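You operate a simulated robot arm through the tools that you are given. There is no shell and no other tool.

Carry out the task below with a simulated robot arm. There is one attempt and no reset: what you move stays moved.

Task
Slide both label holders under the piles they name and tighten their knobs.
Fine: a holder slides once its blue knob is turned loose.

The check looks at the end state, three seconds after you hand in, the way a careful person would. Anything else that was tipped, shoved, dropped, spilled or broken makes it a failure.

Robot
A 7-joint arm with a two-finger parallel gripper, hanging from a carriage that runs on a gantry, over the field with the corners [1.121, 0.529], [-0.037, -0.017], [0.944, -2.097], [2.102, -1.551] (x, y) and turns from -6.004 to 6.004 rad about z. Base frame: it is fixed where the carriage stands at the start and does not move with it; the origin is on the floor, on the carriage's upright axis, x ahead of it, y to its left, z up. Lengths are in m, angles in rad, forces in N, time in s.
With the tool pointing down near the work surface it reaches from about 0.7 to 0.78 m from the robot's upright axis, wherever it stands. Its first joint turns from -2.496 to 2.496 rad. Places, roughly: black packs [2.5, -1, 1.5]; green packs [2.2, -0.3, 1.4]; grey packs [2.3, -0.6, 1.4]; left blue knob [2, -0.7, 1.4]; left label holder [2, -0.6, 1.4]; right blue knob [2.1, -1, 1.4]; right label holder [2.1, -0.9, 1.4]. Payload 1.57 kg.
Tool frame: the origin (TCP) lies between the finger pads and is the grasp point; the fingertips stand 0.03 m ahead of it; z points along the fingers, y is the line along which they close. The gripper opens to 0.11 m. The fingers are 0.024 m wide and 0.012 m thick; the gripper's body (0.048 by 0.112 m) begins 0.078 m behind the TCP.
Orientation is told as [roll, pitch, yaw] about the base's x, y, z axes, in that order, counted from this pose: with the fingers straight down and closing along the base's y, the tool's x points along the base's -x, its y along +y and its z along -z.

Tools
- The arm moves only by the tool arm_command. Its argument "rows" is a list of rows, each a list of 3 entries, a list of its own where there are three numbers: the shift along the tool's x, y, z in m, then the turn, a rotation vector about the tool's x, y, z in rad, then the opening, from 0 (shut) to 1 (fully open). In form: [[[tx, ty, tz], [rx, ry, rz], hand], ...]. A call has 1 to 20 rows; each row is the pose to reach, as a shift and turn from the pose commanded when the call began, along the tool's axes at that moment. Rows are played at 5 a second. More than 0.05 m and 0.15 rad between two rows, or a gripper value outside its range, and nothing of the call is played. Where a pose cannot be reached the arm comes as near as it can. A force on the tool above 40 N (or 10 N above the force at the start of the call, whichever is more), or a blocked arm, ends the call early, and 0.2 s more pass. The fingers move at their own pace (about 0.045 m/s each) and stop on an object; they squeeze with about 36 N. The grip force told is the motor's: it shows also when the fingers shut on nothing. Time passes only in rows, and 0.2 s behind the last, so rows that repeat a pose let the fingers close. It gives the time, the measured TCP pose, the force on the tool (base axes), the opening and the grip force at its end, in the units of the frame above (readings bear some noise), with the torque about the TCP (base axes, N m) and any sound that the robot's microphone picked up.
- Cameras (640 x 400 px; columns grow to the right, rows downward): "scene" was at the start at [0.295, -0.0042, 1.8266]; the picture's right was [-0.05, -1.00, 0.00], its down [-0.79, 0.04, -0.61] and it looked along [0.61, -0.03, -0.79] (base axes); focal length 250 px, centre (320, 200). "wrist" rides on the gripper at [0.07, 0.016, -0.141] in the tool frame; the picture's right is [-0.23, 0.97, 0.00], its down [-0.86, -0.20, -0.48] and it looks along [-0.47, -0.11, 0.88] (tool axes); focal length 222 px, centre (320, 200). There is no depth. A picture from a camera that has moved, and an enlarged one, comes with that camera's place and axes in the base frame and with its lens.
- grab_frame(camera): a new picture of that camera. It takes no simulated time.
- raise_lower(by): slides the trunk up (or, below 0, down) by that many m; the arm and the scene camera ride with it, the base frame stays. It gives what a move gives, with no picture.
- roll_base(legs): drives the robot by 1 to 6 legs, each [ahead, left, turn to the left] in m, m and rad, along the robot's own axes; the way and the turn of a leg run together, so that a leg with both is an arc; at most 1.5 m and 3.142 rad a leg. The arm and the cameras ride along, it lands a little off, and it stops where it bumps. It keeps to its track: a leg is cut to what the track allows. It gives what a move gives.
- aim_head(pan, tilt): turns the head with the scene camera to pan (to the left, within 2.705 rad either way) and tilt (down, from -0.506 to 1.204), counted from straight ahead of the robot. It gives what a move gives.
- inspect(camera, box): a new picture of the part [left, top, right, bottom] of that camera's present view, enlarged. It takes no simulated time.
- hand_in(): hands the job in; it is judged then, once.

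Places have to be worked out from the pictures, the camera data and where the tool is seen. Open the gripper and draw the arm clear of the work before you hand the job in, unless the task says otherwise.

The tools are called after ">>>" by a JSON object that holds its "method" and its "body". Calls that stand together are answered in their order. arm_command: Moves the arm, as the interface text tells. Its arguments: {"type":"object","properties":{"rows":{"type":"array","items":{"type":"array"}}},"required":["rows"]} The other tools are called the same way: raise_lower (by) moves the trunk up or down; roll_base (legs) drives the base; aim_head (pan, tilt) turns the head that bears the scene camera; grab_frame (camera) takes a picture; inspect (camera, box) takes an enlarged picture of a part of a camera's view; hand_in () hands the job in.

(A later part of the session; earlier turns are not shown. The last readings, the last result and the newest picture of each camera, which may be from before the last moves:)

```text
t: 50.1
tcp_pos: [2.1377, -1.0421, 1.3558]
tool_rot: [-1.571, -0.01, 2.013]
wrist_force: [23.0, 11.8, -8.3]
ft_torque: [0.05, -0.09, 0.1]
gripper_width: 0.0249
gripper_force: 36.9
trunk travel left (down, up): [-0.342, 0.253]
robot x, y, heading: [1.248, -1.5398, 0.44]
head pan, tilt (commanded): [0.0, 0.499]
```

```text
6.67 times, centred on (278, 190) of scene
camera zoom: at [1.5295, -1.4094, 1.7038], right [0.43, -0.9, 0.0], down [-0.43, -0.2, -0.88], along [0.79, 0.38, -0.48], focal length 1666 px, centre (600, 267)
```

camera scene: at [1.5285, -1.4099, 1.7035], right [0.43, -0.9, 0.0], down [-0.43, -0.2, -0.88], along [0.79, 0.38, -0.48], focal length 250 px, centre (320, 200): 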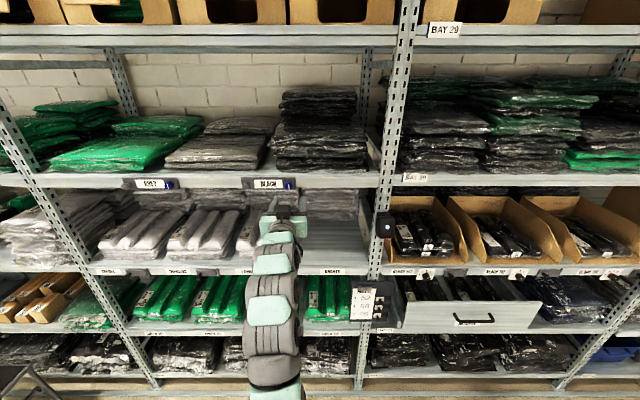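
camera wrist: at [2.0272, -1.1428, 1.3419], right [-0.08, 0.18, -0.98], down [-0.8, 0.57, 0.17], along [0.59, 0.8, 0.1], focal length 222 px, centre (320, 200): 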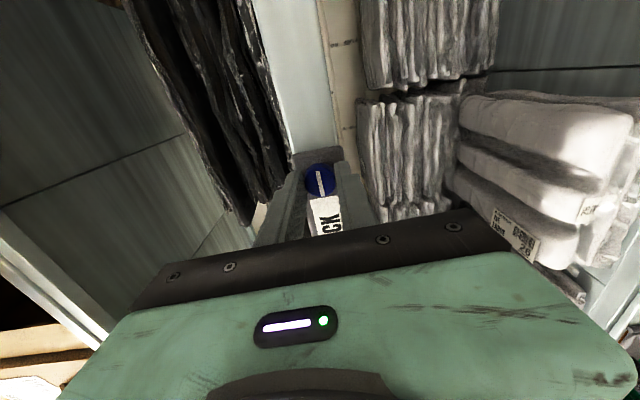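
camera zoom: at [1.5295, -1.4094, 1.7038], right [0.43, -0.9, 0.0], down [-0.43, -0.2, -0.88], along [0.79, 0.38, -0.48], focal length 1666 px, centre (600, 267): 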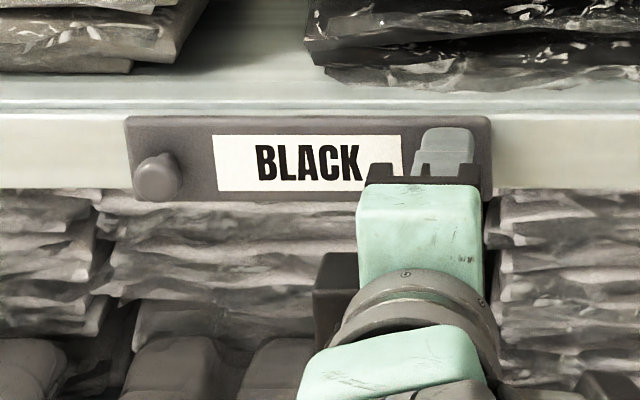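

It slides smoothly with the knob (≈25 mm so far). I correct the axial pull (+1.4 mm in) and slide another 4 cm.

>>> {"method": "arm_command", "body": {"rows": [[[0, 0.0005, 0.0014], [0, 0, 0], 0.0], [[0.01, 0.0005, 0.0014], [0, 0, 0], 0.0], [[0.02, 0.0005, 0.0014], [0, 0, 0], 0.0], [[0.03, 0.0005, 0.0014], [0, 0, 0], 0.0], [[0.04, 0.0005, 0.0014], [0, 0, 0], 0.0], [[0.04, 0.0005, 0.0014], [0, 0, 0], 0.0]]}}

```text
t: 51.5
tcp_pos: [2.1555, -1.0785, 1.356]
tool_rot: [-1.575, -0.01, 2.013]
wrist_force: [-13.9, -6.3, 7.5]
ft_torque: [0.04, -0.02, 0.22]
gripper_width: 0.0254
gripper_force: 36.3
trunk travel left (down, up): [-0.342, 0.253]
robot x, y, heading: [1.2439, -1.5434, 0.445]
head pan, tilt (commanded): [0.0, 0.499]
```

Forces stay moderate (-15 N axial). Small correction and another 4.5 cm.

>>> {"method": "arm_command", "body": {"rows": [[[0, -0.0004, -0.0008], [0, 0, 0], 0.0], [[0.01, -0.0004, -0.0008], [0, 0, 0], 0.0], [[0.02, -0.0004, -0.0008], [0, 0, 0], 0.0], [[0.03, -0.0004, -0.0008], [0, 0, 0], 0.0], [[0.04, -0.0004, -0.0008], [0, 0, 0], 0.0], [[0.045, -0.0004, -0.0008], [0, 0, 0], 0.0], [[0.045, -0.0004, -0.0008], [0, 0, 0], 0.0]]}}

>>> {"method": "inspect", "body": {"camera": "scene", "box": [120, 90, 400, 265]}}

```text
t: 53.1
tcp_pos: [2.1734, -1.1202, 1.3557]
tool_rot: [-1.574, -0.01, 2.012]
wrist_force: [-4.0, -1.5, 8.6]
ft_torque: [-0.01, 0.03, 0.11]
gripper_width: 0.0253
gripper_force: 36.7
trunk travel left (down, up): [-0.342, 0.253]
robot x, y, heading: [1.2432, -1.5435, 0.446]
head pan, tilt (commanded): [0.0, 0.499]
```

```text
2.29 times, centred on (260, 178) of scene
camera zoom: at [1.5288, -1.4098, 1.7036], right [0.43, -0.9, 0.0], down [-0.43, -0.2, -0.88], along [0.79, 0.38, -0.48], focal length 571 px, centre (457, 251)
```

zoom: 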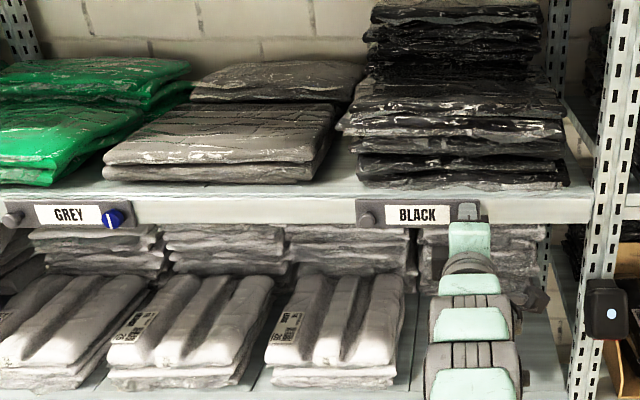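

The BLACK holder is now half under the black pile; its centre needs about 57 mm more to sit under the pile's middle (image column ≈ 460). I slide that far.

>>> {"method": "arm_command", "body": {"rows": [[[0.005, -0.0004, 0], [0, 0, 0], 0.0], [[0.015, -0.0004, 0], [0, 0, 0], 0.0], [[0.025, -0.0004, 0], [0, 0, 0], 0.0], [[0.035, -0.0004, 0], [0, 0, 0], 0.0], [[0.045, -0.0004, 0], [0, 0, 0], 0.0], [[0.057, -0.0004, 0], [0, 0, 0], 0.0], [[0.057, -0.0004, 0], [0, 0, 0], 0.0]]}}

>>> {"method": "inspect", "body": {"camera": "scene", "box": [120, 90, 400, 265]}}

>>> {"method": "grab_frame", "body": {"camera": "wrist"}}

```text
t: 54.7
tcp_pos: [2.1971, -1.1715, 1.3555]
tool_rot: [-1.575, -0.01, 2.012]
wrist_force: [-13.0, -4.9, 18.4]
ft_torque: [0.14, -0.24, 0.26]
gripper_width: 0.0253
gripper_force: 36.2
trunk travel left (down, up): [-0.342, 0.253]
robot x, y, heading: [1.2455, -1.5466, 0.439]
head pan, tilt (commanded): [0.0, 0.499]
```

```text
2.29 times, centred on (260, 178) of scene
camera zoom: at [1.5289, -1.4098, 1.7037], right [0.43, -0.9, 0.0], down [-0.43, -0.2, -0.88], along [0.79, 0.38, -0.48], focal length 571 px, centre (457, 251)
```

zoom: 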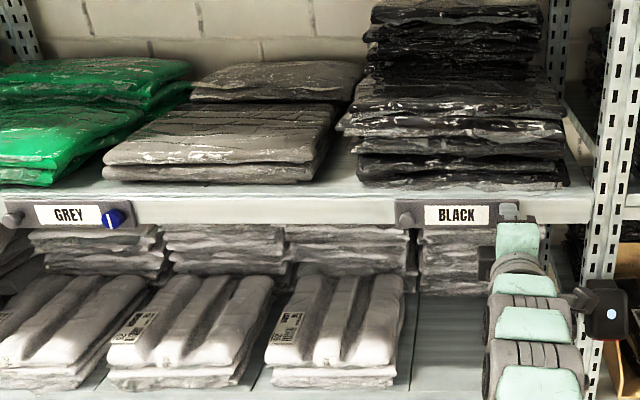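

```text
taken
camera wrist: at [2.0989, -1.2944, 1.3388], right [-0.1, 0.22, -0.97], down [-0.8, 0.57, 0.21], along [0.59, 0.8, 0.12], focal length 222 px, centre (320, 200)
```

wrist: 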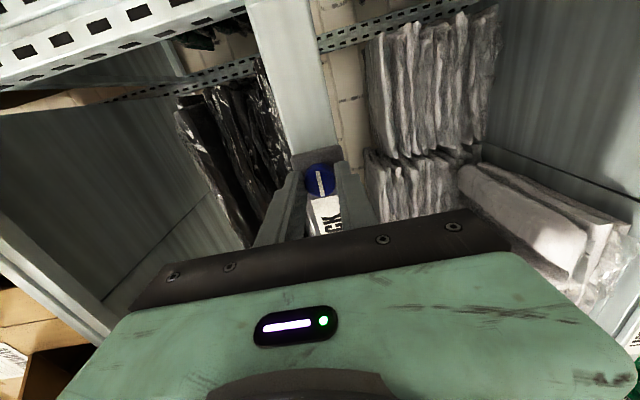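

The holder's centre (≈ column 457) now lies under the middle of the black pile. I check the scanner-like device on the post near the arm's side for clearance before turning.

>>> {"method": "inspect", "body": {"camera": "scene", "box": [310, 170, 406, 230]}}

>>> {"method": "grab_frame", "body": {"camera": "scene"}}

```text
6.67 times, centred on (358, 200) of scene
camera zoom: at [1.5289, -1.4098, 1.7037], right [0.43, -0.9, 0.0], down [-0.43, -0.2, -0.88], along [0.79, 0.38, -0.48], focal length 1666 px, centre (67, 200)
```

zoom: 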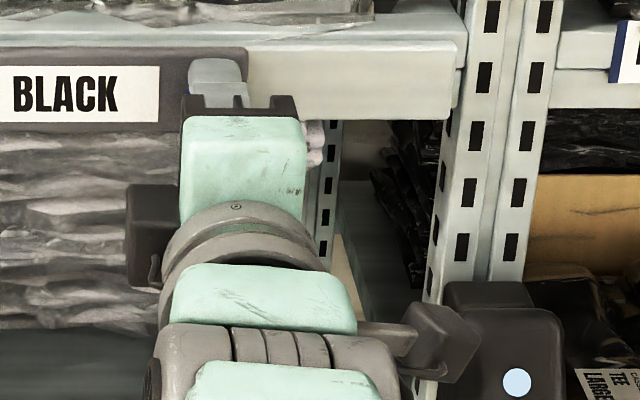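

```text
taken
camera scene: at [1.5289, -1.4098, 1.7037], right [0.43, -0.9, 0.0], down [-0.43, -0.2, -0.88], along [0.79, 0.38, -0.48], focal length 250 px, centre (320, 200)
```

scene: 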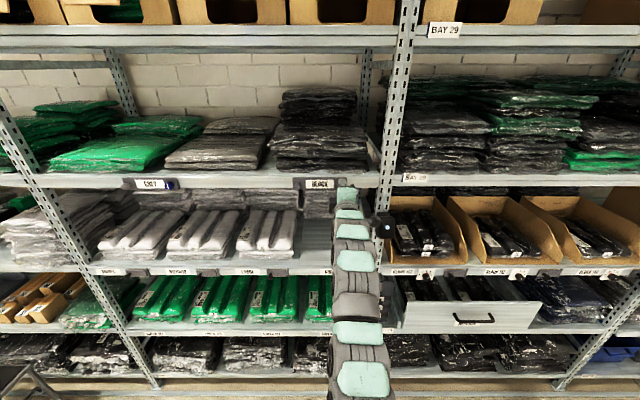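

The dark part on the right is just the wrist camera's bracket, about 10 cm in front of and above the device on the post, so there is room. I relieve the vertical/axial load and turn the knob clockwise 0.8 rad.

>>> {"method": "arm_command", "body": {"rows": [[[0, -0.0008, -0.0006], [0, 0, 0], 0.0], [[0, -0.0008, -0.0006], [0, 0, 0.12], 0.0], [[0, -0.0008, -0.0006], [0, 0, 0.24], 0.0], [[0, -0.0008, -0.0006], [0, 0, 0.36], 0.0], [[0, -0.0008, -0.0006], [0, 0, 0.48], 0.0], [[0, -0.0008, -0.0006], [0, 0, 0.6], 0.0], [[0, -0.0008, -0.0006], [0, 0, 0.7], 0.0], [[0, -0.0008, -0.0006], [0, 0, 0.8], 0.0]]}}

>>> {"method": "inspect", "body": {"camera": "wrist", "box": [220, 70, 460, 220]}}

```text
t: 56.5
tcp_pos: [2.198, -1.1701, 1.3556]
tool_rot: [-1.567, -0.813, 2.013]
wrist_force: [18.4, 7.7, -3.6]
ft_torque: [0.02, 0.01, -0.39]
gripper_width: 0.0254
gripper_force: 37.0
trunk travel left (down, up): [-0.342, 0.253]
robot x, y, heading: [1.2461, -1.5464, 0.44]
head pan, tilt (commanded): [0.0, 0.499]
```

```text
2.67 times, centred on (340, 145) of wrist
camera zoom: at [2.0841, -1.2635, 1.294], right [-0.37, 0.78, -0.5], down [-0.62, 0.2, 0.76], along [0.69, 0.59, 0.41], focal length 592 px, centre (267, 347)
```

zoom: 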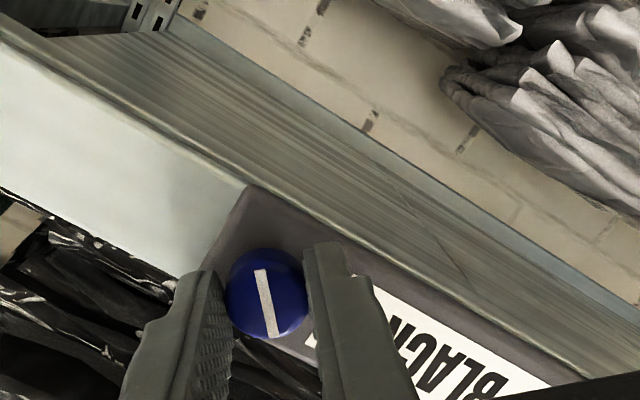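

Turning well. I correct 1 mm inward and continue clockwise 0.6 rad.

>>> {"method": "arm_command", "body": {"rows": [[[0, 0, 0.001], [0, 0, 0.1], 0.0], [[0, 0, 0.001], [0, 0, 0.2], 0.0], [[0, 0, 0.001], [0, 0, 0.3], 0.0], [[0, 0, 0.001], [0, 0, 0.4], 0.0], [[0, 0, 0.001], [0, 0, 0.5], 0.0], [[0, 0, 0.001], [0, 0, 0.6], 0.0]]}}

```text
t: 57.9
tcp_pos: [2.1967, -1.1706, 1.3549]
tool_rot: [-1.57, -1.412, 2.013]
wrist_force: [6.3, 3.9, -6.9]
ft_torque: [-0.25, 0.51, -0.29]
gripper_width: 0.0251
gripper_force: 36.5
trunk travel left (down, up): [-0.342, 0.253]
robot x, y, heading: [1.2434, -1.5392, 0.439]
head pan, tilt (commanded): [0.0, 0.499]
```

Still no tightening torque about the knob's axis; pointer is about 0.16 rad short of vertical. I continue in small steps to vertical.

>>> {"method": "arm_command", "body": {"rows": [[[0, 0, 0], [0, 0, 0.08], 0.0], [[0, 0, 0], [0, 0, 0.16], 0.0], [[0, 0, 0], [0, 0, 0.16], 0.0]]}}

>>> {"method": "inspect", "body": {"camera": "wrist", "box": [220, 70, 460, 220]}}

```text
t: 58.7
tcp_pos: [2.1975, -1.1711, 1.3553]
tool_rot: [2.263, -1.568, -1.824]
wrist_force: [2.1, 3.1, -4.7]
ft_torque: [-0.36, 0.0, -0.15]
gripper_width: 0.0255
gripper_force: 36.4
trunk travel left (down, up): [-0.342, 0.253]
robot x, y, heading: [1.2475, -1.5437, 0.437]
head pan, tilt (commanded): [0.0, 0.499]
```

```text
2.67 times, centred on (340, 145) of wrist
camera zoom: at [2.0621, -1.2171, 1.2858], right [-0.42, 0.88, 0.23], down [-0.35, -0.39, 0.85], along [0.84, 0.28, 0.47], focal length 592 px, centre (267, 347)
```

zoom: 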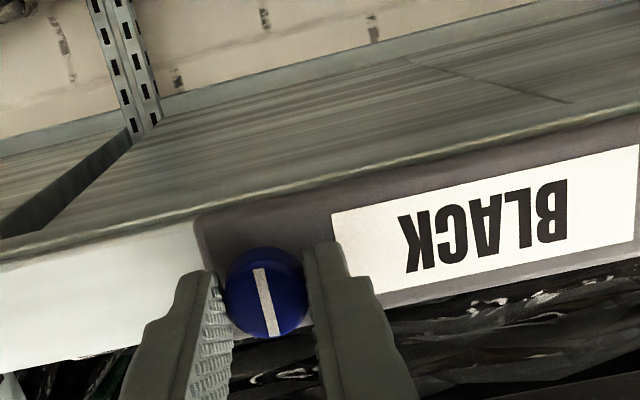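

A resisting torque (~-0.33 Nm about the axis) appears at vertical: the knob is tightening. I press 0.08 rad further to make sure it is at its stop.

>>> {"method": "arm_command", "body": {"rows": [[[0, 0, 0], [0, 0, 0.04], 0.0], [[0, 0, 0], [0, 0, 0.08], 0.0], [[0, 0, 0], [0, 0, 0.08], 0.0]]}}

>>> {"method": "inspect", "body": {"camera": "wrist", "box": [220, 70, 460, 220]}}

```text
t: 59.5
tcp_pos: [2.1972, -1.1712, 1.3572]
tool_rot: [1.576, -1.49, -1.135]
wrist_force: [8.9, 2.1, -4.3]
ft_torque: [-0.21, 0.09, -0.11]
gripper_width: 0.0254
gripper_force: 36.8
trunk travel left (down, up): [-0.342, 0.253]
robot x, y, heading: [1.246, -1.5445, 0.443]
head pan, tilt (commanded): [0.0, 0.499]
```

```text
2.67 times, centred on (340, 145) of wrist
camera zoom: at [2.0598, -1.2121, 1.2884], right [-0.41, 0.86, 0.3], down [-0.32, -0.45, 0.84], along [0.86, 0.24, 0.46], focal length 592 px, centre (267, 347)
```

zoom: 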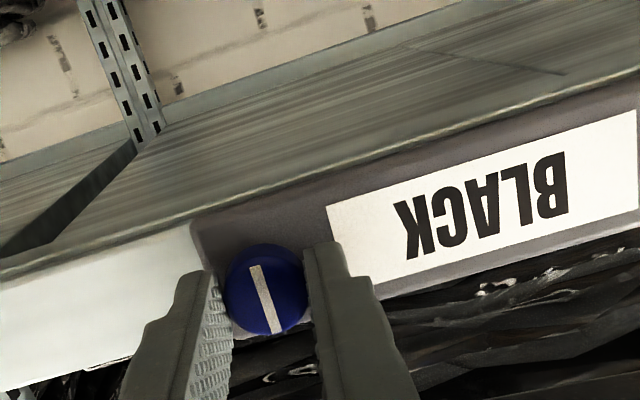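

The knob stayed while the fingers slipped slightly, so it is at its tight stop. I make a gentle 1 mm sideways nudge to feel whether the holder is clamped.

>>> {"method": "arm_command", "body": {"rows": [[[0, 0.001, 0], [0, 0, 0], 0.0], [[0, 0.001, 0], [0, 0, 0], 0.0]]}}

```text
t: 60.1
tcp_pos: [2.1972, -1.1695, 1.3567]
tool_rot: [1.586, -1.491, -1.146]
wrist_force: [11.8, 2.1, -3.3]
ft_torque: [-0.05, 0.14, -0.2]
gripper_width: 0.0254
gripper_force: 36.8
trunk travel left (down, up): [-0.342, 0.253]
robot x, y, heading: [1.2461, -1.5433, 0.441]
head pan, tilt (commanded): [0.0, 0.499]
```

Only ~1 N more from 1 mm, which is inconclusive. I record the view, then nudge 2 mm further to see whether the force builds up.

>>> {"method": "inspect", "body": {"camera": "scene", "box": [270, 160, 366, 220]}}

>>> {"method": "arm_command", "body": {"rows": [[[0, 0.001, 0], [0, 0, 0], 0.0], [[0, 0.002, 0], [0, 0, 0], 0.0], [[0, 0.002, 0], [0, 0, 0], 0.0]]}}

>>> {"method": "inspect", "body": {"camera": "scene", "box": [270, 160, 366, 220]}}

```text
6.67 times, centred on (318, 190) of scene
camera zoom: at [1.529, -1.4099, 1.7037], right [0.43, -0.9, 0.0], down [-0.43, -0.2, -0.88], along [0.79, 0.38, -0.48], focal length 1666 px, centre (333, 267)
```

zoom: 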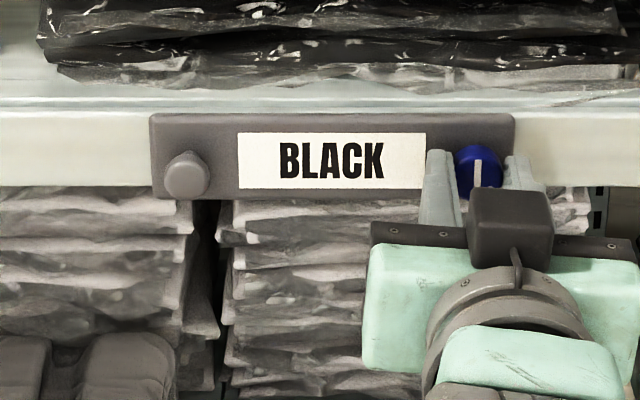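

```text
t: 60.9
tcp_pos: [2.1966, -1.1675, 1.3561]
tool_rot: [1.574, -1.491, -1.132]
wrist_force: [15.0, 1.9, -5.1]
ft_torque: [0.09, -0.15, -0.37]
gripper_width: 0.0255
gripper_force: 36.7
trunk travel left (down, up): [-0.342, 0.253]
robot x, y, heading: [1.2457, -1.5402, 0.443]
head pan, tilt (commanded): [0.0, 0.499]
```

```text
6.67 times, centred on (318, 190) of scene
camera zoom: at [1.5291, -1.41, 1.7037], right [0.43, -0.9, 0.0], down [-0.43, -0.2, -0.88], along [0.79, 0.38, -0.48], focal length 1666 px, centre (333, 267)
```

zoom: 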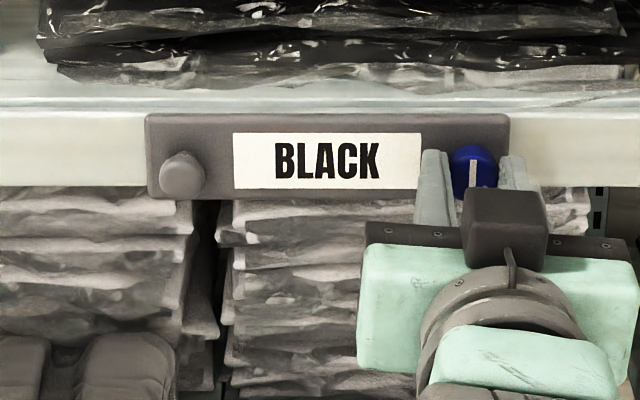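

The holder moved about 2 mm with only ~5 N, so it is not firmly clamped yet. I return the 3 mm nudge and turn the knob further clockwise to see whether the pointer can go past vertical.

>>> {"method": "arm_command", "body": {"rows": [[[0, -0.0015, 0], [0, 0, 0], 0.0], [[0, -0.003, 0], [0, 0, 0], 0.0], [[0, -0.003, 0], [0, 0, 0.1], 0.0], [[0, -0.003, 0], [0, 0, 0.2], 0.0], [[0, -0.003, 0], [0, 0, 0.3], 0.0], [[0, -0.003, 0], [0, 0, 0.3], 0.0]]}}

>>> {"method": "inspect", "body": {"camera": "wrist", "box": [220, 70, 460, 220]}}

>>> {"method": "inspect", "body": {"camera": "scene", "box": [270, 160, 366, 220]}}

```text
t: 62.3
tcp_pos: [2.1973, -1.1699, 1.3556]
tool_rot: [1.573, -1.188, -1.13]
wrist_force: [-6.5, 0.6, 1.3]
ft_torque: [-0.28, -0.08, 0.03]
gripper_width: 0.0253
gripper_force: 37.3
trunk travel left (down, up): [-0.342, 0.253]
robot x, y, heading: [1.2475, -1.5418, 0.444]
head pan, tilt (commanded): [0.0, 0.499]
```

```text
2.67 times, centred on (340, 145) of wrist
camera zoom: at [2.0509, -1.1937, 1.2973], right [-0.35, 0.74, 0.57], down [-0.22, -0.66, 0.72], along [0.91, 0.13, 0.39], focal length 592 px, centre (267, 347)
```

zoom: 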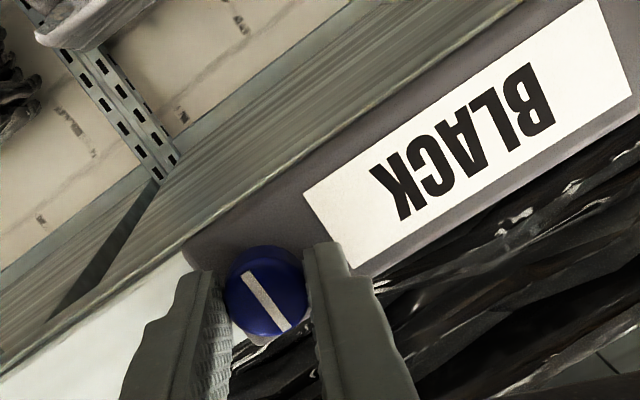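

```text
6.67 times, centred on (318, 190) of scene
camera zoom: at [1.5282, -1.4099, 1.7034], right [0.43, -0.9, 0.0], down [-0.43, -0.2, -0.88], along [0.79, 0.38, -0.48], focal length 1666 px, centre (333, 267)
```

zoom: 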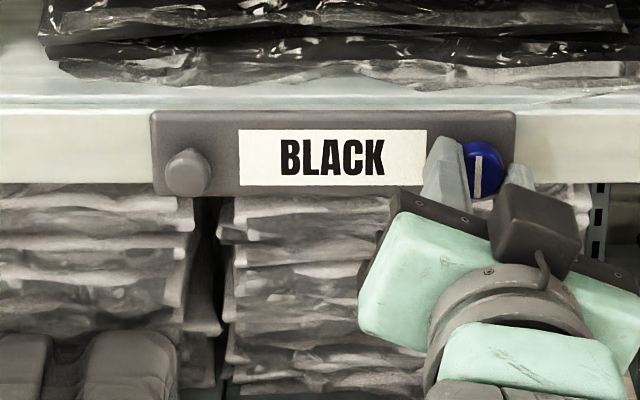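

The pointer stays vertical while the gripper slips round it, so the knob is at its tight stop. I open the fingers and back off 7 cm, then look.

>>> {"method": "arm_command", "body": {"rows": [[[0, 0, 0], [0, 0, 0], 0.3], [[0, 0, 0], [0, 0, 0], 0.5], [[0, 0, 0], [0, 0, 0], 0.6], [[0, 0, 0], [0, 0, 0], 0.6], [[0, 0, -0.02], [0, 0, 0], 0.6], [[0, 0, -0.045], [0, 0, 0], 0.6], [[0, 0, -0.07], [0, 0, 0], 0.6]]}}

>>> {"method": "inspect", "body": {"camera": "scene", "box": [270, 160, 366, 220]}}

>>> {"method": "inspect", "body": {"camera": "wrist", "box": [220, 70, 460, 220]}}

```text
t: 63.9
tcp_pos: [2.1309, -1.2004, 1.3531]
tool_rot: [1.569, -1.191, -1.126]
wrist_force: [0.8, 0.1, -0.4]
ft_torque: [0.02, 0.02, 0.0]
gripper_width: 0.0659
gripper_force: 0.0
trunk travel left (down, up): [-0.342, 0.253]
robot x, y, heading: [1.2453, -1.5409, 0.437]
head pan, tilt (commanded): [0.0, 0.499]
```

```text
6.67 times, centred on (318, 190) of scene
camera zoom: at [1.5284, -1.4099, 1.7034], right [0.43, -0.9, 0.0], down [-0.43, -0.2, -0.88], along [0.79, 0.38, -0.48], focal length 1666 px, centre (333, 267)
```

zoom: 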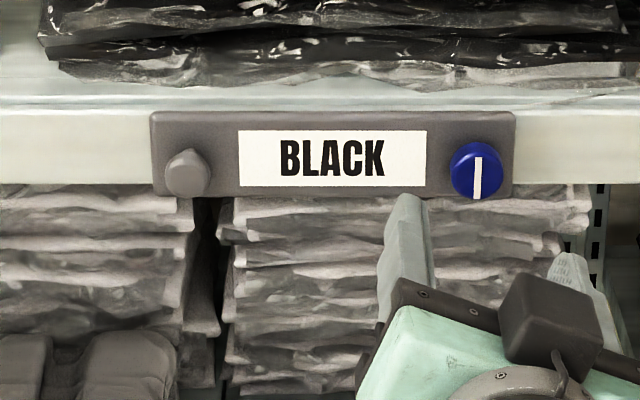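

```text
2.67 times, centred on (340, 145) of wrist
camera zoom: at [1.9846, -1.2236, 1.2954], right [-0.35, 0.74, 0.57], down [-0.22, -0.66, 0.72], along [0.91, 0.13, 0.39], focal length 592 px, centre (267, 347)
```

zoom: 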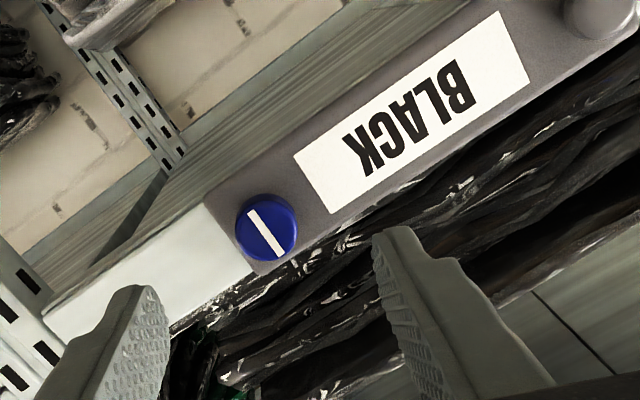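

BLACK is centred under the black pile with its knob back at vertical, same as at the start. Next GREY: I roll the gripper level, retract a bit, shift the arm left, then drive the base left 0.395 m.

>>> {"method": "arm_command", "body": {"rows": [[[0, 0, -0.03], [0, 0, -0.12], 0.6], [[0, 0, -0.03], [0, 0, -0.25], 0.6], [[0, 0, -0.03], [0, 0, -0.38], 0.6]]}}

>>> {"method": "arm_command", "body": {"rows": [[[0, 0.04, 0], [0, 0, 0], 0.6], [[0, 0.08, 0], [0, 0, 0], 0.6], [[0, 0.12, 0], [0, 0, 0], 0.6], [[0, 0.162, 0], [0, 0, 0], 0.6], [[0, 0.162, 0], [0, 0, 0], 0.6]]}}

>>> {"method": "roll_base", "body": {"legs": [[0, 0.395, 0]]}}

>>> {"method": "grab_frame", "body": {"camera": "scene"}}

>>> {"method": "inspect", "body": {"camera": "wrist", "box": [220, 70, 460, 220]}}

```text
t: 64.7
tcp_pos: [2.1059, -1.2123, 1.3558]
tool_rot: [-1.587, -1.569, 2.028]
wrist_force: [-0.8, 0.2, -0.5]
ft_torque: [0.03, 0.01, -0.01]
gripper_width: 0.0658
gripper_force: 0.1
trunk travel left (down, up): [-0.342, 0.253]
robot x, y, heading: [1.2449, -1.5447, 0.44]
head pan, tilt (commanded): [0.0, 0.499]
```

```text
t: 65.9
tcp_pos: [2.0394, -1.0644, 1.3575]
tool_rot: [2.8, -1.569, -2.358]
wrist_force: [-0.7, 0.1, 0.6]
ft_torque: [0.03, 0.01, -0.02]
gripper_width: 0.0658
gripper_force: 0.0
trunk travel left (down, up): [-0.342, 0.253]
robot x, y, heading: [1.2459, -1.5445, 0.438]
head pan, tilt (commanded): [0.0, 0.499]
```

```text
t: 68.4
tcp_pos: [1.8725, -0.7153, 1.3573]
tool_rot: [2.988, -1.57, -2.542]
wrist_force: [0.8, 0.7, 0.5]
ft_torque: [0.0, 0.0, -0.01]
gripper_width: 0.0659
gripper_force: 0.1
trunk travel left (down, up): [-0.342, 0.253]
robot x, y, heading: [1.0831, -1.1981, 0.449]
head pan, tilt (commanded): [0.0, 0.499]
```

```text
taken
camera scene: at [1.3637, -1.063, 1.7034], right [0.43, -0.9, 0.0], down [-0.43, -0.21, -0.88], along [0.79, 0.38, -0.48], focal length 250 px, centre (320, 200)
```

scene: 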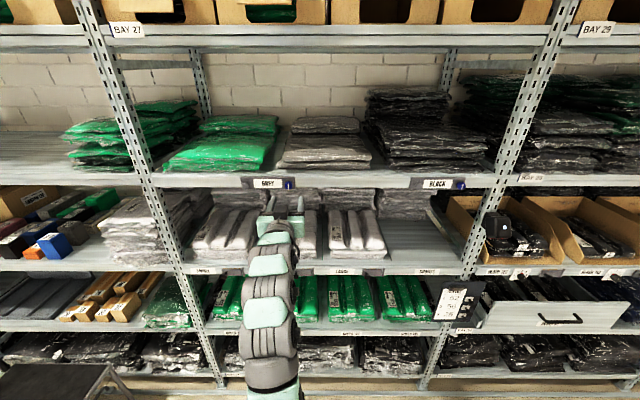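

```text
2.67 times, centred on (340, 145) of wrist
camera zoom: at [1.7379, -0.7625, 1.288], right [-0.42, 0.88, 0.23], down [-0.35, -0.39, 0.85], along [0.84, 0.28, 0.47], focal length 592 px, centre (267, 347)
```

zoom: 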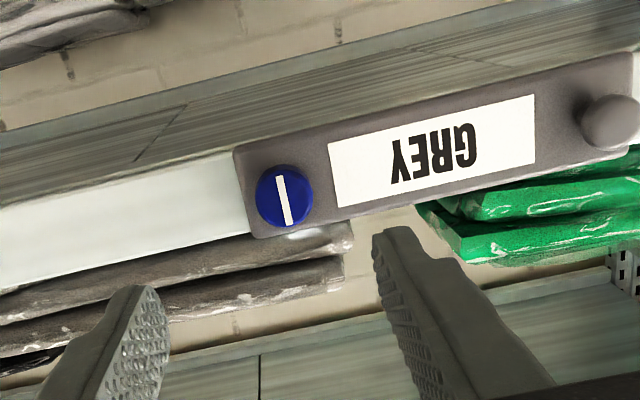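

The base landed well: the GREY knob face is ≈ 0.117 m ahead, 7 mm left, 1.5 mm below the TCP. I align and advance 6 cm, correcting the small yaw error too.

>>> {"method": "arm_command", "body": {"rows": [[[0.0016, 0.0074, 0.0], [0.005, 0, 0], 0.6], [[0.0016, 0.0074, 0.03], [0.005, 0, 0], 0.6], [[0.0016, 0.0074, 0.06], [0.005, 0, 0], 0.6], [[0.0016, 0.0074, 0.06], [0.005, 0, 0], 0.6]]}}

>>> {"method": "inspect", "body": {"camera": "wrist", "box": [220, 70, 460, 220]}}

>>> {"method": "inspect", "body": {"camera": "scene", "box": [230, 160, 326, 220]}}

>>> {"method": "inspect", "body": {"camera": "scene", "box": [200, 90, 480, 265]}}

```text
t: 69.4
tcp_pos: [1.9246, -0.6828, 1.3584]
tool_rot: [2.965, -1.569, -2.525]
wrist_force: [-0.2, 0.7, 1.1]
ft_torque: [-0.01, -0.01, -0.04]
gripper_width: 0.0662
gripper_force: 0.1
trunk travel left (down, up): [-0.342, 0.253]
robot x, y, heading: [1.0812, -1.1951, 0.444]
head pan, tilt (commanded): [0.0, 0.499]
```

```text
2.67 times, centred on (340, 145) of wrist
camera zoom: at [1.7886, -0.7289, 1.2893], right [-0.42, 0.88, 0.23], down [-0.35, -0.39, 0.85], along [0.84, 0.28, 0.47], focal length 592 px, centre (267, 347)
```

zoom: 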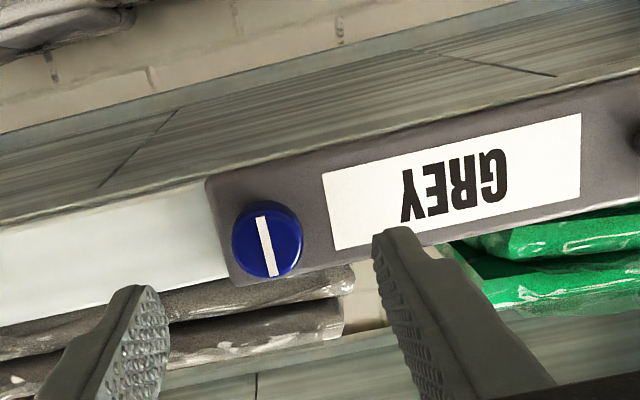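

```text
6.67 times, centred on (278, 190) of scene
camera zoom: at [1.3637, -1.063, 1.7034], right [0.43, -0.9, 0.0], down [-0.43, -0.21, -0.88], along [0.79, 0.38, -0.48], focal length 1666 px, centre (600, 267)
```

zoom: 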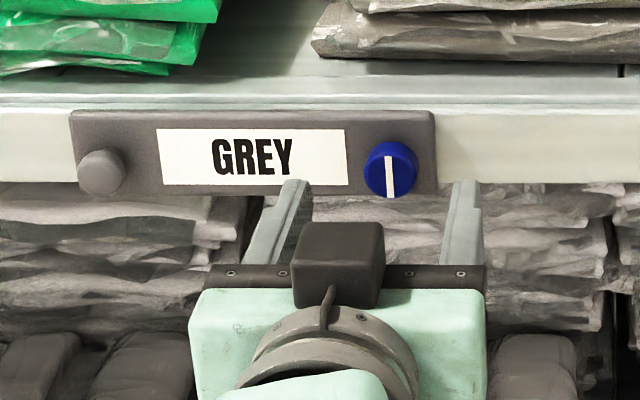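

```text
2.29 times, centred on (340, 178) of scene
camera zoom: at [1.3637, -1.063, 1.7034], right [0.43, -0.9, 0.0], down [-0.43, -0.21, -0.88], along [0.79, 0.38, -0.48], focal length 571 px, centre (274, 251)
```

zoom: 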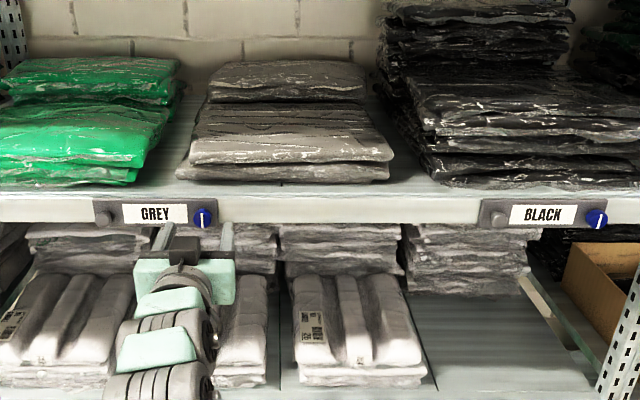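

Laterally centred; the TCP is ~3 mm above knob centre and the face ≈ 57 mm ahead. I move down 3 mm and in 40 mm, then close on the knob.

>>> {"method": "arm_command", "body": {"rows": [[[0.003, 0, 0.005], [0, 0, 0], 0.6], [[0.003, 0, 0.015], [0, 0, 0], 0.6], [[0.003, 0, 0.025], [0, 0, 0], 0.6], [[0.003, 0, 0.033], [0, 0, 0], 0.6], [[0.003, 0, 0.04], [0, 0, 0], 0.6], [[0.003, 0, 0.04], [0, 0, 0], 0.6]]}}

>>> {"method": "inspect", "body": {"camera": "wrist", "box": [220, 70, 460, 220]}}

```text
t: 70.8
tcp_pos: [1.9615, -0.6669, 1.3549]
tool_rot: [2.854, -1.569, -2.415]
wrist_force: [-0.4, 0.2, -1.3]
ft_torque: [0.0, -0.01, 0.0]
gripper_width: 0.0661
gripper_force: 0.0
trunk travel left (down, up): [-0.342, 0.253]
robot x, y, heading: [1.0793, -1.1975, 0.445]
head pan, tilt (commanded): [0.0, 0.499]
```

```text
2.67 times, centred on (340, 145) of wrist
camera zoom: at [1.8257, -0.7118, 1.2843], right [-0.42, 0.88, 0.23], down [-0.35, -0.39, 0.85], along [0.84, 0.28, 0.47], focal length 592 px, centre (267, 347)
```

zoom: 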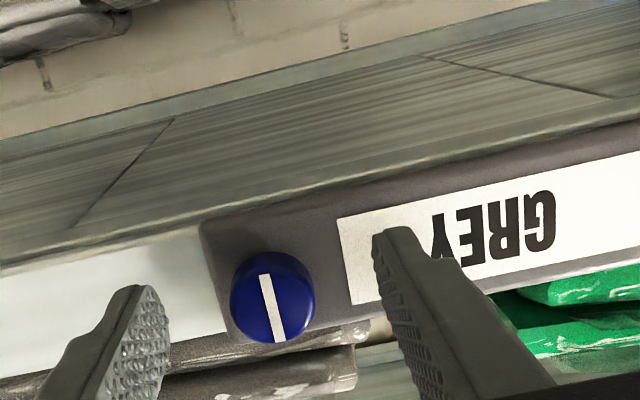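

The fingers flank the knob well, matching the earlier grip. I close on it.

>>> {"method": "arm_command", "body": {"rows": [[[-0.0007, 0, -0.001], [0, 0, 0], 0.6], [[-0.0007, 0, -0.001], [0, 0, 0], 0.4], [[-0.0007, 0, -0.001], [0, 0, 0], 0.25], [[-0.0007, 0, -0.001], [0, 0, 0], 0.0], [[-0.0007, 0, -0.001], [0, 0, 0], 0.0], [[-0.0007, 0, -0.001], [0, 0, 0], 0.0]]}}

>>> {"method": "inspect", "body": {"camera": "scene", "box": [230, 160, 326, 220]}}

```text
t: 72.2
tcp_pos: [1.9597, -0.6651, 1.3549]
tool_rot: [2.424, -1.571, -1.98]
wrist_force: [-0.1, 2.5, -0.7]
ft_torque: [0.04, 0.01, -0.06]
gripper_width: 0.0252
gripper_force: 35.4
trunk travel left (down, up): [-0.342, 0.253]
robot x, y, heading: [1.0796, -1.1952, 0.451]
head pan, tilt (commanded): [0.0, 0.499]
```

```text
6.67 times, centred on (278, 190) of scene
camera zoom: at [1.3636, -1.0629, 1.7034], right [0.43, -0.9, 0.0], down [-0.43, -0.21, -0.88], along [0.79, 0.38, -0.48], focal length 1666 px, centre (600, 267)
```

zoom: 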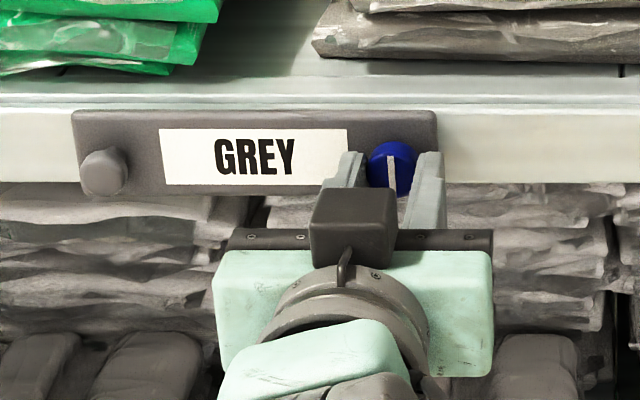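

Gripped; the holder shifted ~1 mm as the fingers centred. As a reference for "tight", I nudge this still-tight holder 2 mm to the right and read the force.

>>> {"method": "arm_command", "body": {"rows": [[[0, -0.001, 0], [0, 0, 0], 0.0], [[0, -0.002, 0], [0, 0, 0], 0.0], [[0, -0.002, 0], [0, 0, 0], 0.0]]}}

>>> {"method": "inspect", "body": {"camera": "scene", "box": [230, 160, 326, 220]}}

```text
t: 73.0
tcp_pos: [1.9603, -0.6664, 1.3546]
tool_rot: [1.957, -1.571, -1.516]
wrist_force: [0.6, 4.2, -2.3]
ft_torque: [-0.12, 0.2, -0.04]
gripper_width: 0.0252
gripper_force: 36.9
trunk travel left (down, up): [-0.342, 0.253]
robot x, y, heading: [1.083, -1.1913, 0.445]
head pan, tilt (commanded): [0.0, 0.499]
```

```text
6.67 times, centred on (278, 190) of scene
camera zoom: at [1.3636, -1.0628, 1.7034], right [0.43, -0.9, 0.0], down [-0.43, -0.21, -0.88], along [0.79, 0.38, -0.48], focal length 1666 px, centre (600, 267)
```

zoom: 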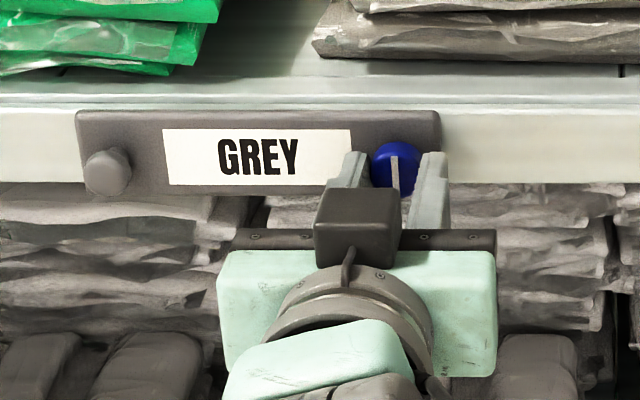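

The still-tight GREY holder behaves the same (~3.5 N, creeping), so BLACK is as tight as at the start. Now I turn GREY's knob counter-clockwise, 0.8 rad first.

>>> {"method": "arm_command", "body": {"rows": [[[0, 0, 0], [0, 0, -0.12], 0.0], [[0, 0, 0], [0, 0, -0.24], 0.0], [[0, 0, 0], [0, 0, -0.36], 0.0], [[0, 0, 0], [0, 0, -0.48], 0.0], [[0, 0, 0], [0, 0, -0.6], 0.0], [[0, 0, 0], [0, 0, -0.7], 0.0], [[0, 0, 0], [0, 0, -0.8], 0.0]]}}

```text
t: 74.6
tcp_pos: [1.959, -0.6662, 1.3541]
tool_rot: [-1.573, -0.77, 2.012]
wrist_force: [17.8, 7.2, -4.1]
ft_torque: [-0.32, 0.73, -0.36]
gripper_width: 0.0255
gripper_force: 36.9
trunk travel left (down, up): [-0.342, 0.253]
robot x, y, heading: [1.0862, -1.1987, 0.448]
head pan, tilt (commanded): [0.0, 0.499]
```

Turning freely; axial pull 19 N, so I move 1 mm in and continue another 0.72 rad.

>>> {"method": "arm_command", "body": {"rows": [[[0, 0, 0.001], [0, 0, -0.12], 0.0], [[0, 0, 0.001], [0, 0, -0.24], 0.0], [[0, 0, 0.001], [0, 0, -0.36], 0.0], [[0, 0, 0.001], [0, 0, -0.48], 0.0], [[0, 0, 0.001], [0, 0, -0.6], 0.0], [[0, 0, 0.001], [0, 0, -0.72], 0.0], [[0, 0, 0.001], [0, 0, -0.72], 0.0]]}}

>>> {"method": "inspect", "body": {"camera": "wrist", "box": [220, 70, 460, 220]}}

```text
t: 76.2
tcp_pos: [1.9606, -0.6678, 1.3556]
tool_rot: [-1.574, -0.049, 2.012]
wrist_force: [-4.3, -0.8, 9.2]
ft_torque: [0.06, -0.03, 0.32]
gripper_width: 0.0252
gripper_force: 36.9
trunk travel left (down, up): [-0.342, 0.253]
robot x, y, heading: [1.0819, -1.1982, 0.445]
head pan, tilt (commanded): [0.0, 0.499]
```

```text
2.67 times, centred on (340, 145) of wrist
camera zoom: at [1.8621, -0.7909, 1.3358], right [-0.11, 0.25, -0.96], down [-0.79, 0.56, 0.24], along [0.6, 0.79, 0.14], focal length 592 px, centre (267, 347)
```

zoom: 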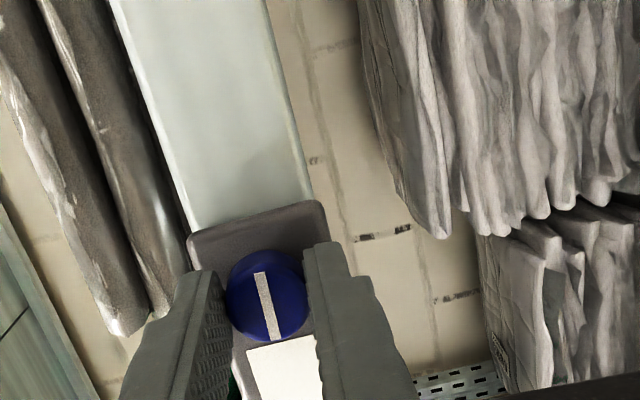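

The GREY knob is a quarter turn loose. I slide right 4 cm, compensating the small roll so the motion stays level.

>>> {"method": "arm_command", "body": {"rows": [[[0.01, -0.0009, 0], [0, 0, 0], 0.0], [[0.02, -0.0014, 0], [0, 0, 0], 0.0], [[0.03, -0.0019, 0], [0, 0, 0], 0.0], [[0.04, -0.0024, 0], [0, 0, 0], 0.0], [[0.04, -0.0024, 0], [0, 0, 0], 0.0]]}}

>>> {"method": "inspect", "body": {"camera": "scene", "box": [200, 90, 480, 265]}}

```text
t: 77.4
tcp_pos: [1.9788, -0.7048, 1.3576]
tool_rot: [-1.573, -0.05, 2.011]
wrist_force: [-6.9, -2.8, 16.1]
ft_torque: [0.08, -0.15, 0.13]
gripper_width: 0.0251
gripper_force: 36.8
trunk travel left (down, up): [-0.342, 0.253]
robot x, y, heading: [1.0821, -1.1961, 0.442]
head pan, tilt (commanded): [0.0, 0.499]
```

```text
2.29 times, centred on (340, 178) of scene
camera zoom: at [1.3642, -1.0628, 1.7039], right [0.43, -0.9, 0.0], down [-0.43, -0.21, -0.88], along [0.79, 0.38, -0.48], focal length 571 px, centre (274, 251)
```

zoom: 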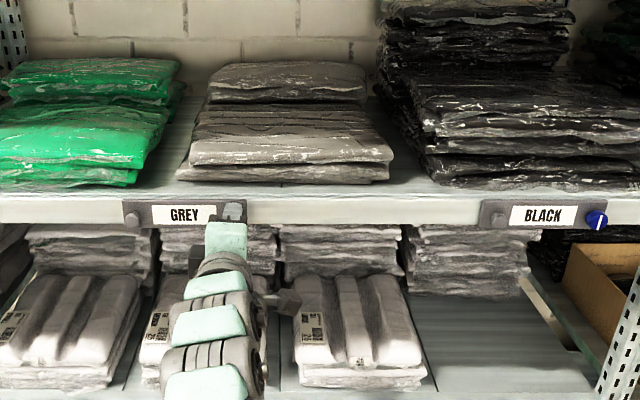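

It slides. I raise 0.8 mm to relieve the vertical load and slide 5 cm more.

>>> {"method": "arm_command", "body": {"rows": [[[0.01, -0.0013, -0.0003], [0, 0, 0], 0.0], [[0.02, -0.0018, -0.0003], [0, 0, 0], 0.0], [[0.03, -0.0023, -0.0003], [0, 0, 0], 0.0], [[0.04, -0.0028, -0.0003], [0, 0, 0], 0.0], [[0.05, -0.0033, -0.0003], [0, 0, 0], 0.0], [[0.05, -0.0033, -0.0003], [0, 0, 0], 0.0]]}}

```text
t: 78.8
tcp_pos: [2.0006, -0.7509, 1.3568]
tool_rot: [-1.572, -0.052, 2.012]
wrist_force: [-6.9, -2.6, 12.3]
ft_torque: [0.02, -0.08, 0.07]
gripper_width: 0.0255
gripper_force: 36.4
trunk travel left (down, up): [-0.342, 0.253]
robot x, y, heading: [1.0835, -1.1945, 0.44]
head pan, tilt (commanded): [0.0, 0.499]
```

Forces remain low. Another 5 cm to the right.

>>> {"method": "arm_command", "body": {"rows": [[[0.01, -0.0011, -0.0003], [0, 0, 0], 0.0], [[0.02, -0.0016, -0.0003], [0, 0, 0], 0.0], [[0.03, -0.0021, -0.0003], [0, 0, 0], 0.0], [[0.04, -0.0026, -0.0003], [0, 0, 0], 0.0], [[0.05, -0.0031, -0.0003], [0, 0, 0], 0.0], [[0.05, -0.0031, -0.0003], [0, 0, 0], 0.0]]}}

>>> {"method": "inspect", "body": {"camera": "scene", "box": [200, 90, 480, 265]}}

```text
t: 80.2
tcp_pos: [2.0213, -0.794, 1.3561]
tool_rot: [-1.57, -0.051, 2.012]
wrist_force: [9.8, 4.8, -1.2]
ft_torque: [0.11, -0.17, 0.13]
gripper_width: 0.0253
gripper_force: 36.5
trunk travel left (down, up): [-0.342, 0.253]
robot x, y, heading: [1.0816, -1.1966, 0.445]
head pan, tilt (commanded): [0.0, 0.499]
```

```text
2.29 times, centred on (340, 178) of scene
camera zoom: at [1.3642, -1.0627, 1.7037], right [0.43, -0.9, 0.0], down [-0.43, -0.21, -0.88], along [0.79, 0.38, -0.48], focal length 571 px, centre (274, 251)
```

zoom: 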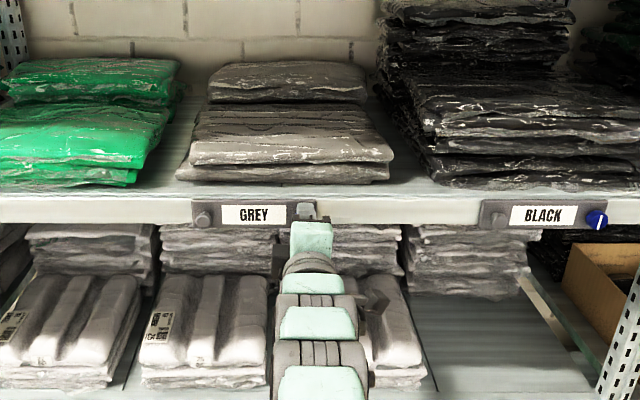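

GREY's centre needs about 43 mm more to be under the grey pile's middle. I slide that.

>>> {"method": "arm_command", "body": {"rows": [[[0.01, -0.0005, 0.0005], [0, 0, 0], 0.0], [[0.02, -0.001, 0.0005], [0, 0, 0], 0.0], [[0.03, -0.0015, 0.0005], [0, 0, 0], 0.0], [[0.043, -0.0022, 0.0005], [0, 0, 0], 0.0], [[0.043, -0.0022, 0.0005], [0, 0, 0], 0.0]]}}

>>> {"method": "inspect", "body": {"camera": "scene", "box": [200, 90, 480, 265]}}

```text
t: 81.4
tcp_pos: [2.0405, -0.8347, 1.3565]
tool_rot: [-1.572, -0.051, 2.01]
wrist_force: [10.0, 5.7, -1.8]
ft_torque: [-0.17, 0.29, 0.16]
gripper_width: 0.0252
gripper_force: 36.9
trunk travel left (down, up): [-0.342, 0.253]
robot x, y, heading: [1.0835, -1.1979, 0.45]
head pan, tilt (commanded): [0.0, 0.499]
```

```text
2.29 times, centred on (340, 178) of scene
camera zoom: at [1.3642, -1.0628, 1.7037], right [0.43, -0.9, 0.0], down [-0.43, -0.21, -0.88], along [0.79, 0.38, -0.48], focal length 571 px, centre (274, 251)
```

zoom: 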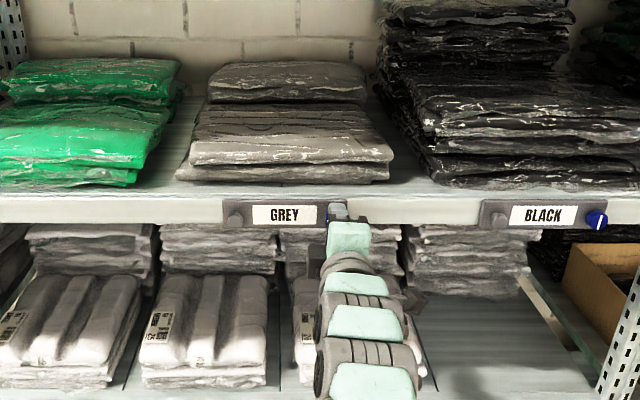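

GREY now sits centred under the grey pile (≈ column 285). I turn its knob clockwise 0.8 rad.

>>> {"method": "arm_command", "body": {"rows": [[[0, 0, 0.0005], [0, 0, 0.12], 0.0], [[0, 0, 0.0005], [0, 0, 0.24], 0.0], [[0, 0, 0.0005], [0, 0, 0.36], 0.0], [[0, 0, 0.0005], [0, 0, 0.48], 0.0], [[0, 0, 0.0005], [0, 0, 0.6], 0.0], [[0, 0, 0.0005], [0, 0, 0.7], 0.0], [[0, 0, 0.0005], [0, 0, 0.8], 0.0]]}}

```text
t: 83.0
tcp_pos: [2.0391, -0.8338, 1.3557]
tool_rot: [-1.57, -0.854, 2.013]
wrist_force: [6.0, 2.7, -6.0]
ft_torque: [0.02, -0.07, -0.28]
gripper_width: 0.0252
gripper_force: 36.6
trunk travel left (down, up): [-0.342, 0.253]
robot x, y, heading: [1.08, -1.2, 0.443]
head pan, tilt (commanded): [0.0, 0.499]
```

Turning freely; I continue clockwise 0.72 rad to vertical.

>>> {"method": "arm_command", "body": {"rows": [[[0, 0, 0], [0, 0, 0.12], 0.0], [[0, 0, 0], [0, 0, 0.24], 0.0], [[0, 0, 0], [0, 0, 0.36], 0.0], [[0, 0, 0], [0, 0, 0.48], 0.0], [[0, 0, 0], [0, 0, 0.6], 0.0], [[0, 0, 0], [0, 0, 0.72], 0.0], [[0, 0, 0], [0, 0, 0.72], 0.0]]}}

>>> {"method": "inspect", "body": {"camera": "wrist", "box": [220, 70, 460, 220]}}

```text
t: 84.6
tcp_pos: [2.0377, -0.8334, 1.3552]
tool_rot: [1.413, -1.569, -0.974]
wrist_force: [6.3, 2.9, -9.0]
ft_torque: [-0.13, 0.12, 0.3]
gripper_width: 0.0255
gripper_force: 36.9
trunk travel left (down, up): [-0.342, 0.253]
robot x, y, heading: [1.0845, -1.1939, 0.441]
head pan, tilt (commanded): [0.0, 0.499]
```

```text
2.67 times, centred on (340, 145) of wrist
camera zoom: at [1.9034, -0.879, 1.2851], right [-0.41, 0.88, 0.23], down [-0.35, -0.39, 0.85], along [0.84, 0.28, 0.47], focal length 592 px, centre (267, 347)
```

zoom: 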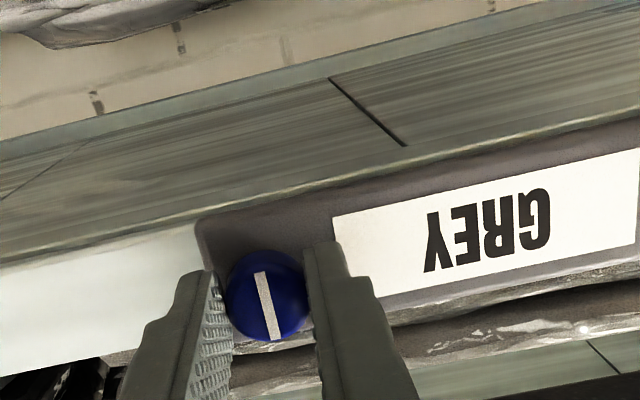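

Back at about vertical. I press on clockwise 0.3 rad to make sure the knob reaches its stop, as with BLACK.

>>> {"method": "arm_command", "body": {"rows": [[[0, 0, 0], [0, 0, 0.1], 0.0], [[0, 0, 0], [0, 0, 0.2], 0.0], [[0, 0, 0], [0, 0, 0.3], 0.0], [[0, 0, 0], [0, 0, 0.3], 0.0]]}}

>>> {"method": "inspect", "body": {"camera": "wrist", "box": [220, 70, 460, 220]}}

>>> {"method": "inspect", "body": {"camera": "scene", "box": [270, 160, 366, 220]}}

```text
t: 85.6
tcp_pos: [2.0388, -0.8348, 1.3559]
tool_rot: [1.585, -1.271, -1.143]
wrist_force: [-7.0, -1.8, 5.4]
ft_torque: [-0.24, -0.25, -0.2]
gripper_width: 0.0252
gripper_force: 37.0
trunk travel left (down, up): [-0.342, 0.253]
robot x, y, heading: [1.0826, -1.1976, 0.445]
head pan, tilt (commanded): [0.0, 0.499]
```

```text
2.67 times, centred on (340, 145) of wrist
camera zoom: at [1.8956, -0.8618, 1.2949], right [-0.37, 0.78, 0.51], down [-0.25, -0.61, 0.76], along [0.9, 0.15, 0.42], focal length 592 px, centre (267, 347)
```

zoom: 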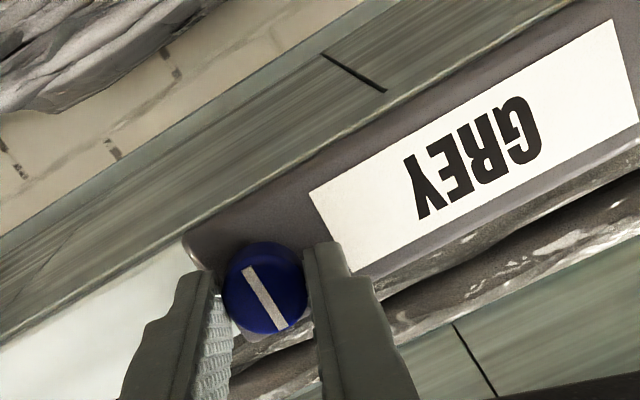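

```text
6.67 times, centred on (318, 190) of scene
camera zoom: at [1.3635, -1.0631, 1.7035], right [0.43, -0.9, 0.0], down [-0.43, -0.21, -0.88], along [0.79, 0.38, -0.48], focal length 1666 px, centre (333, 267)
```

zoom: 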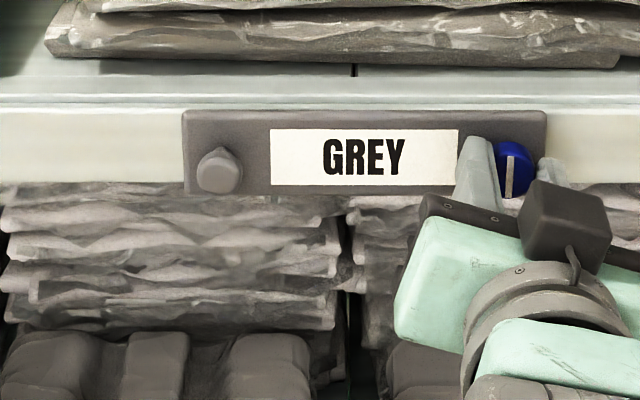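

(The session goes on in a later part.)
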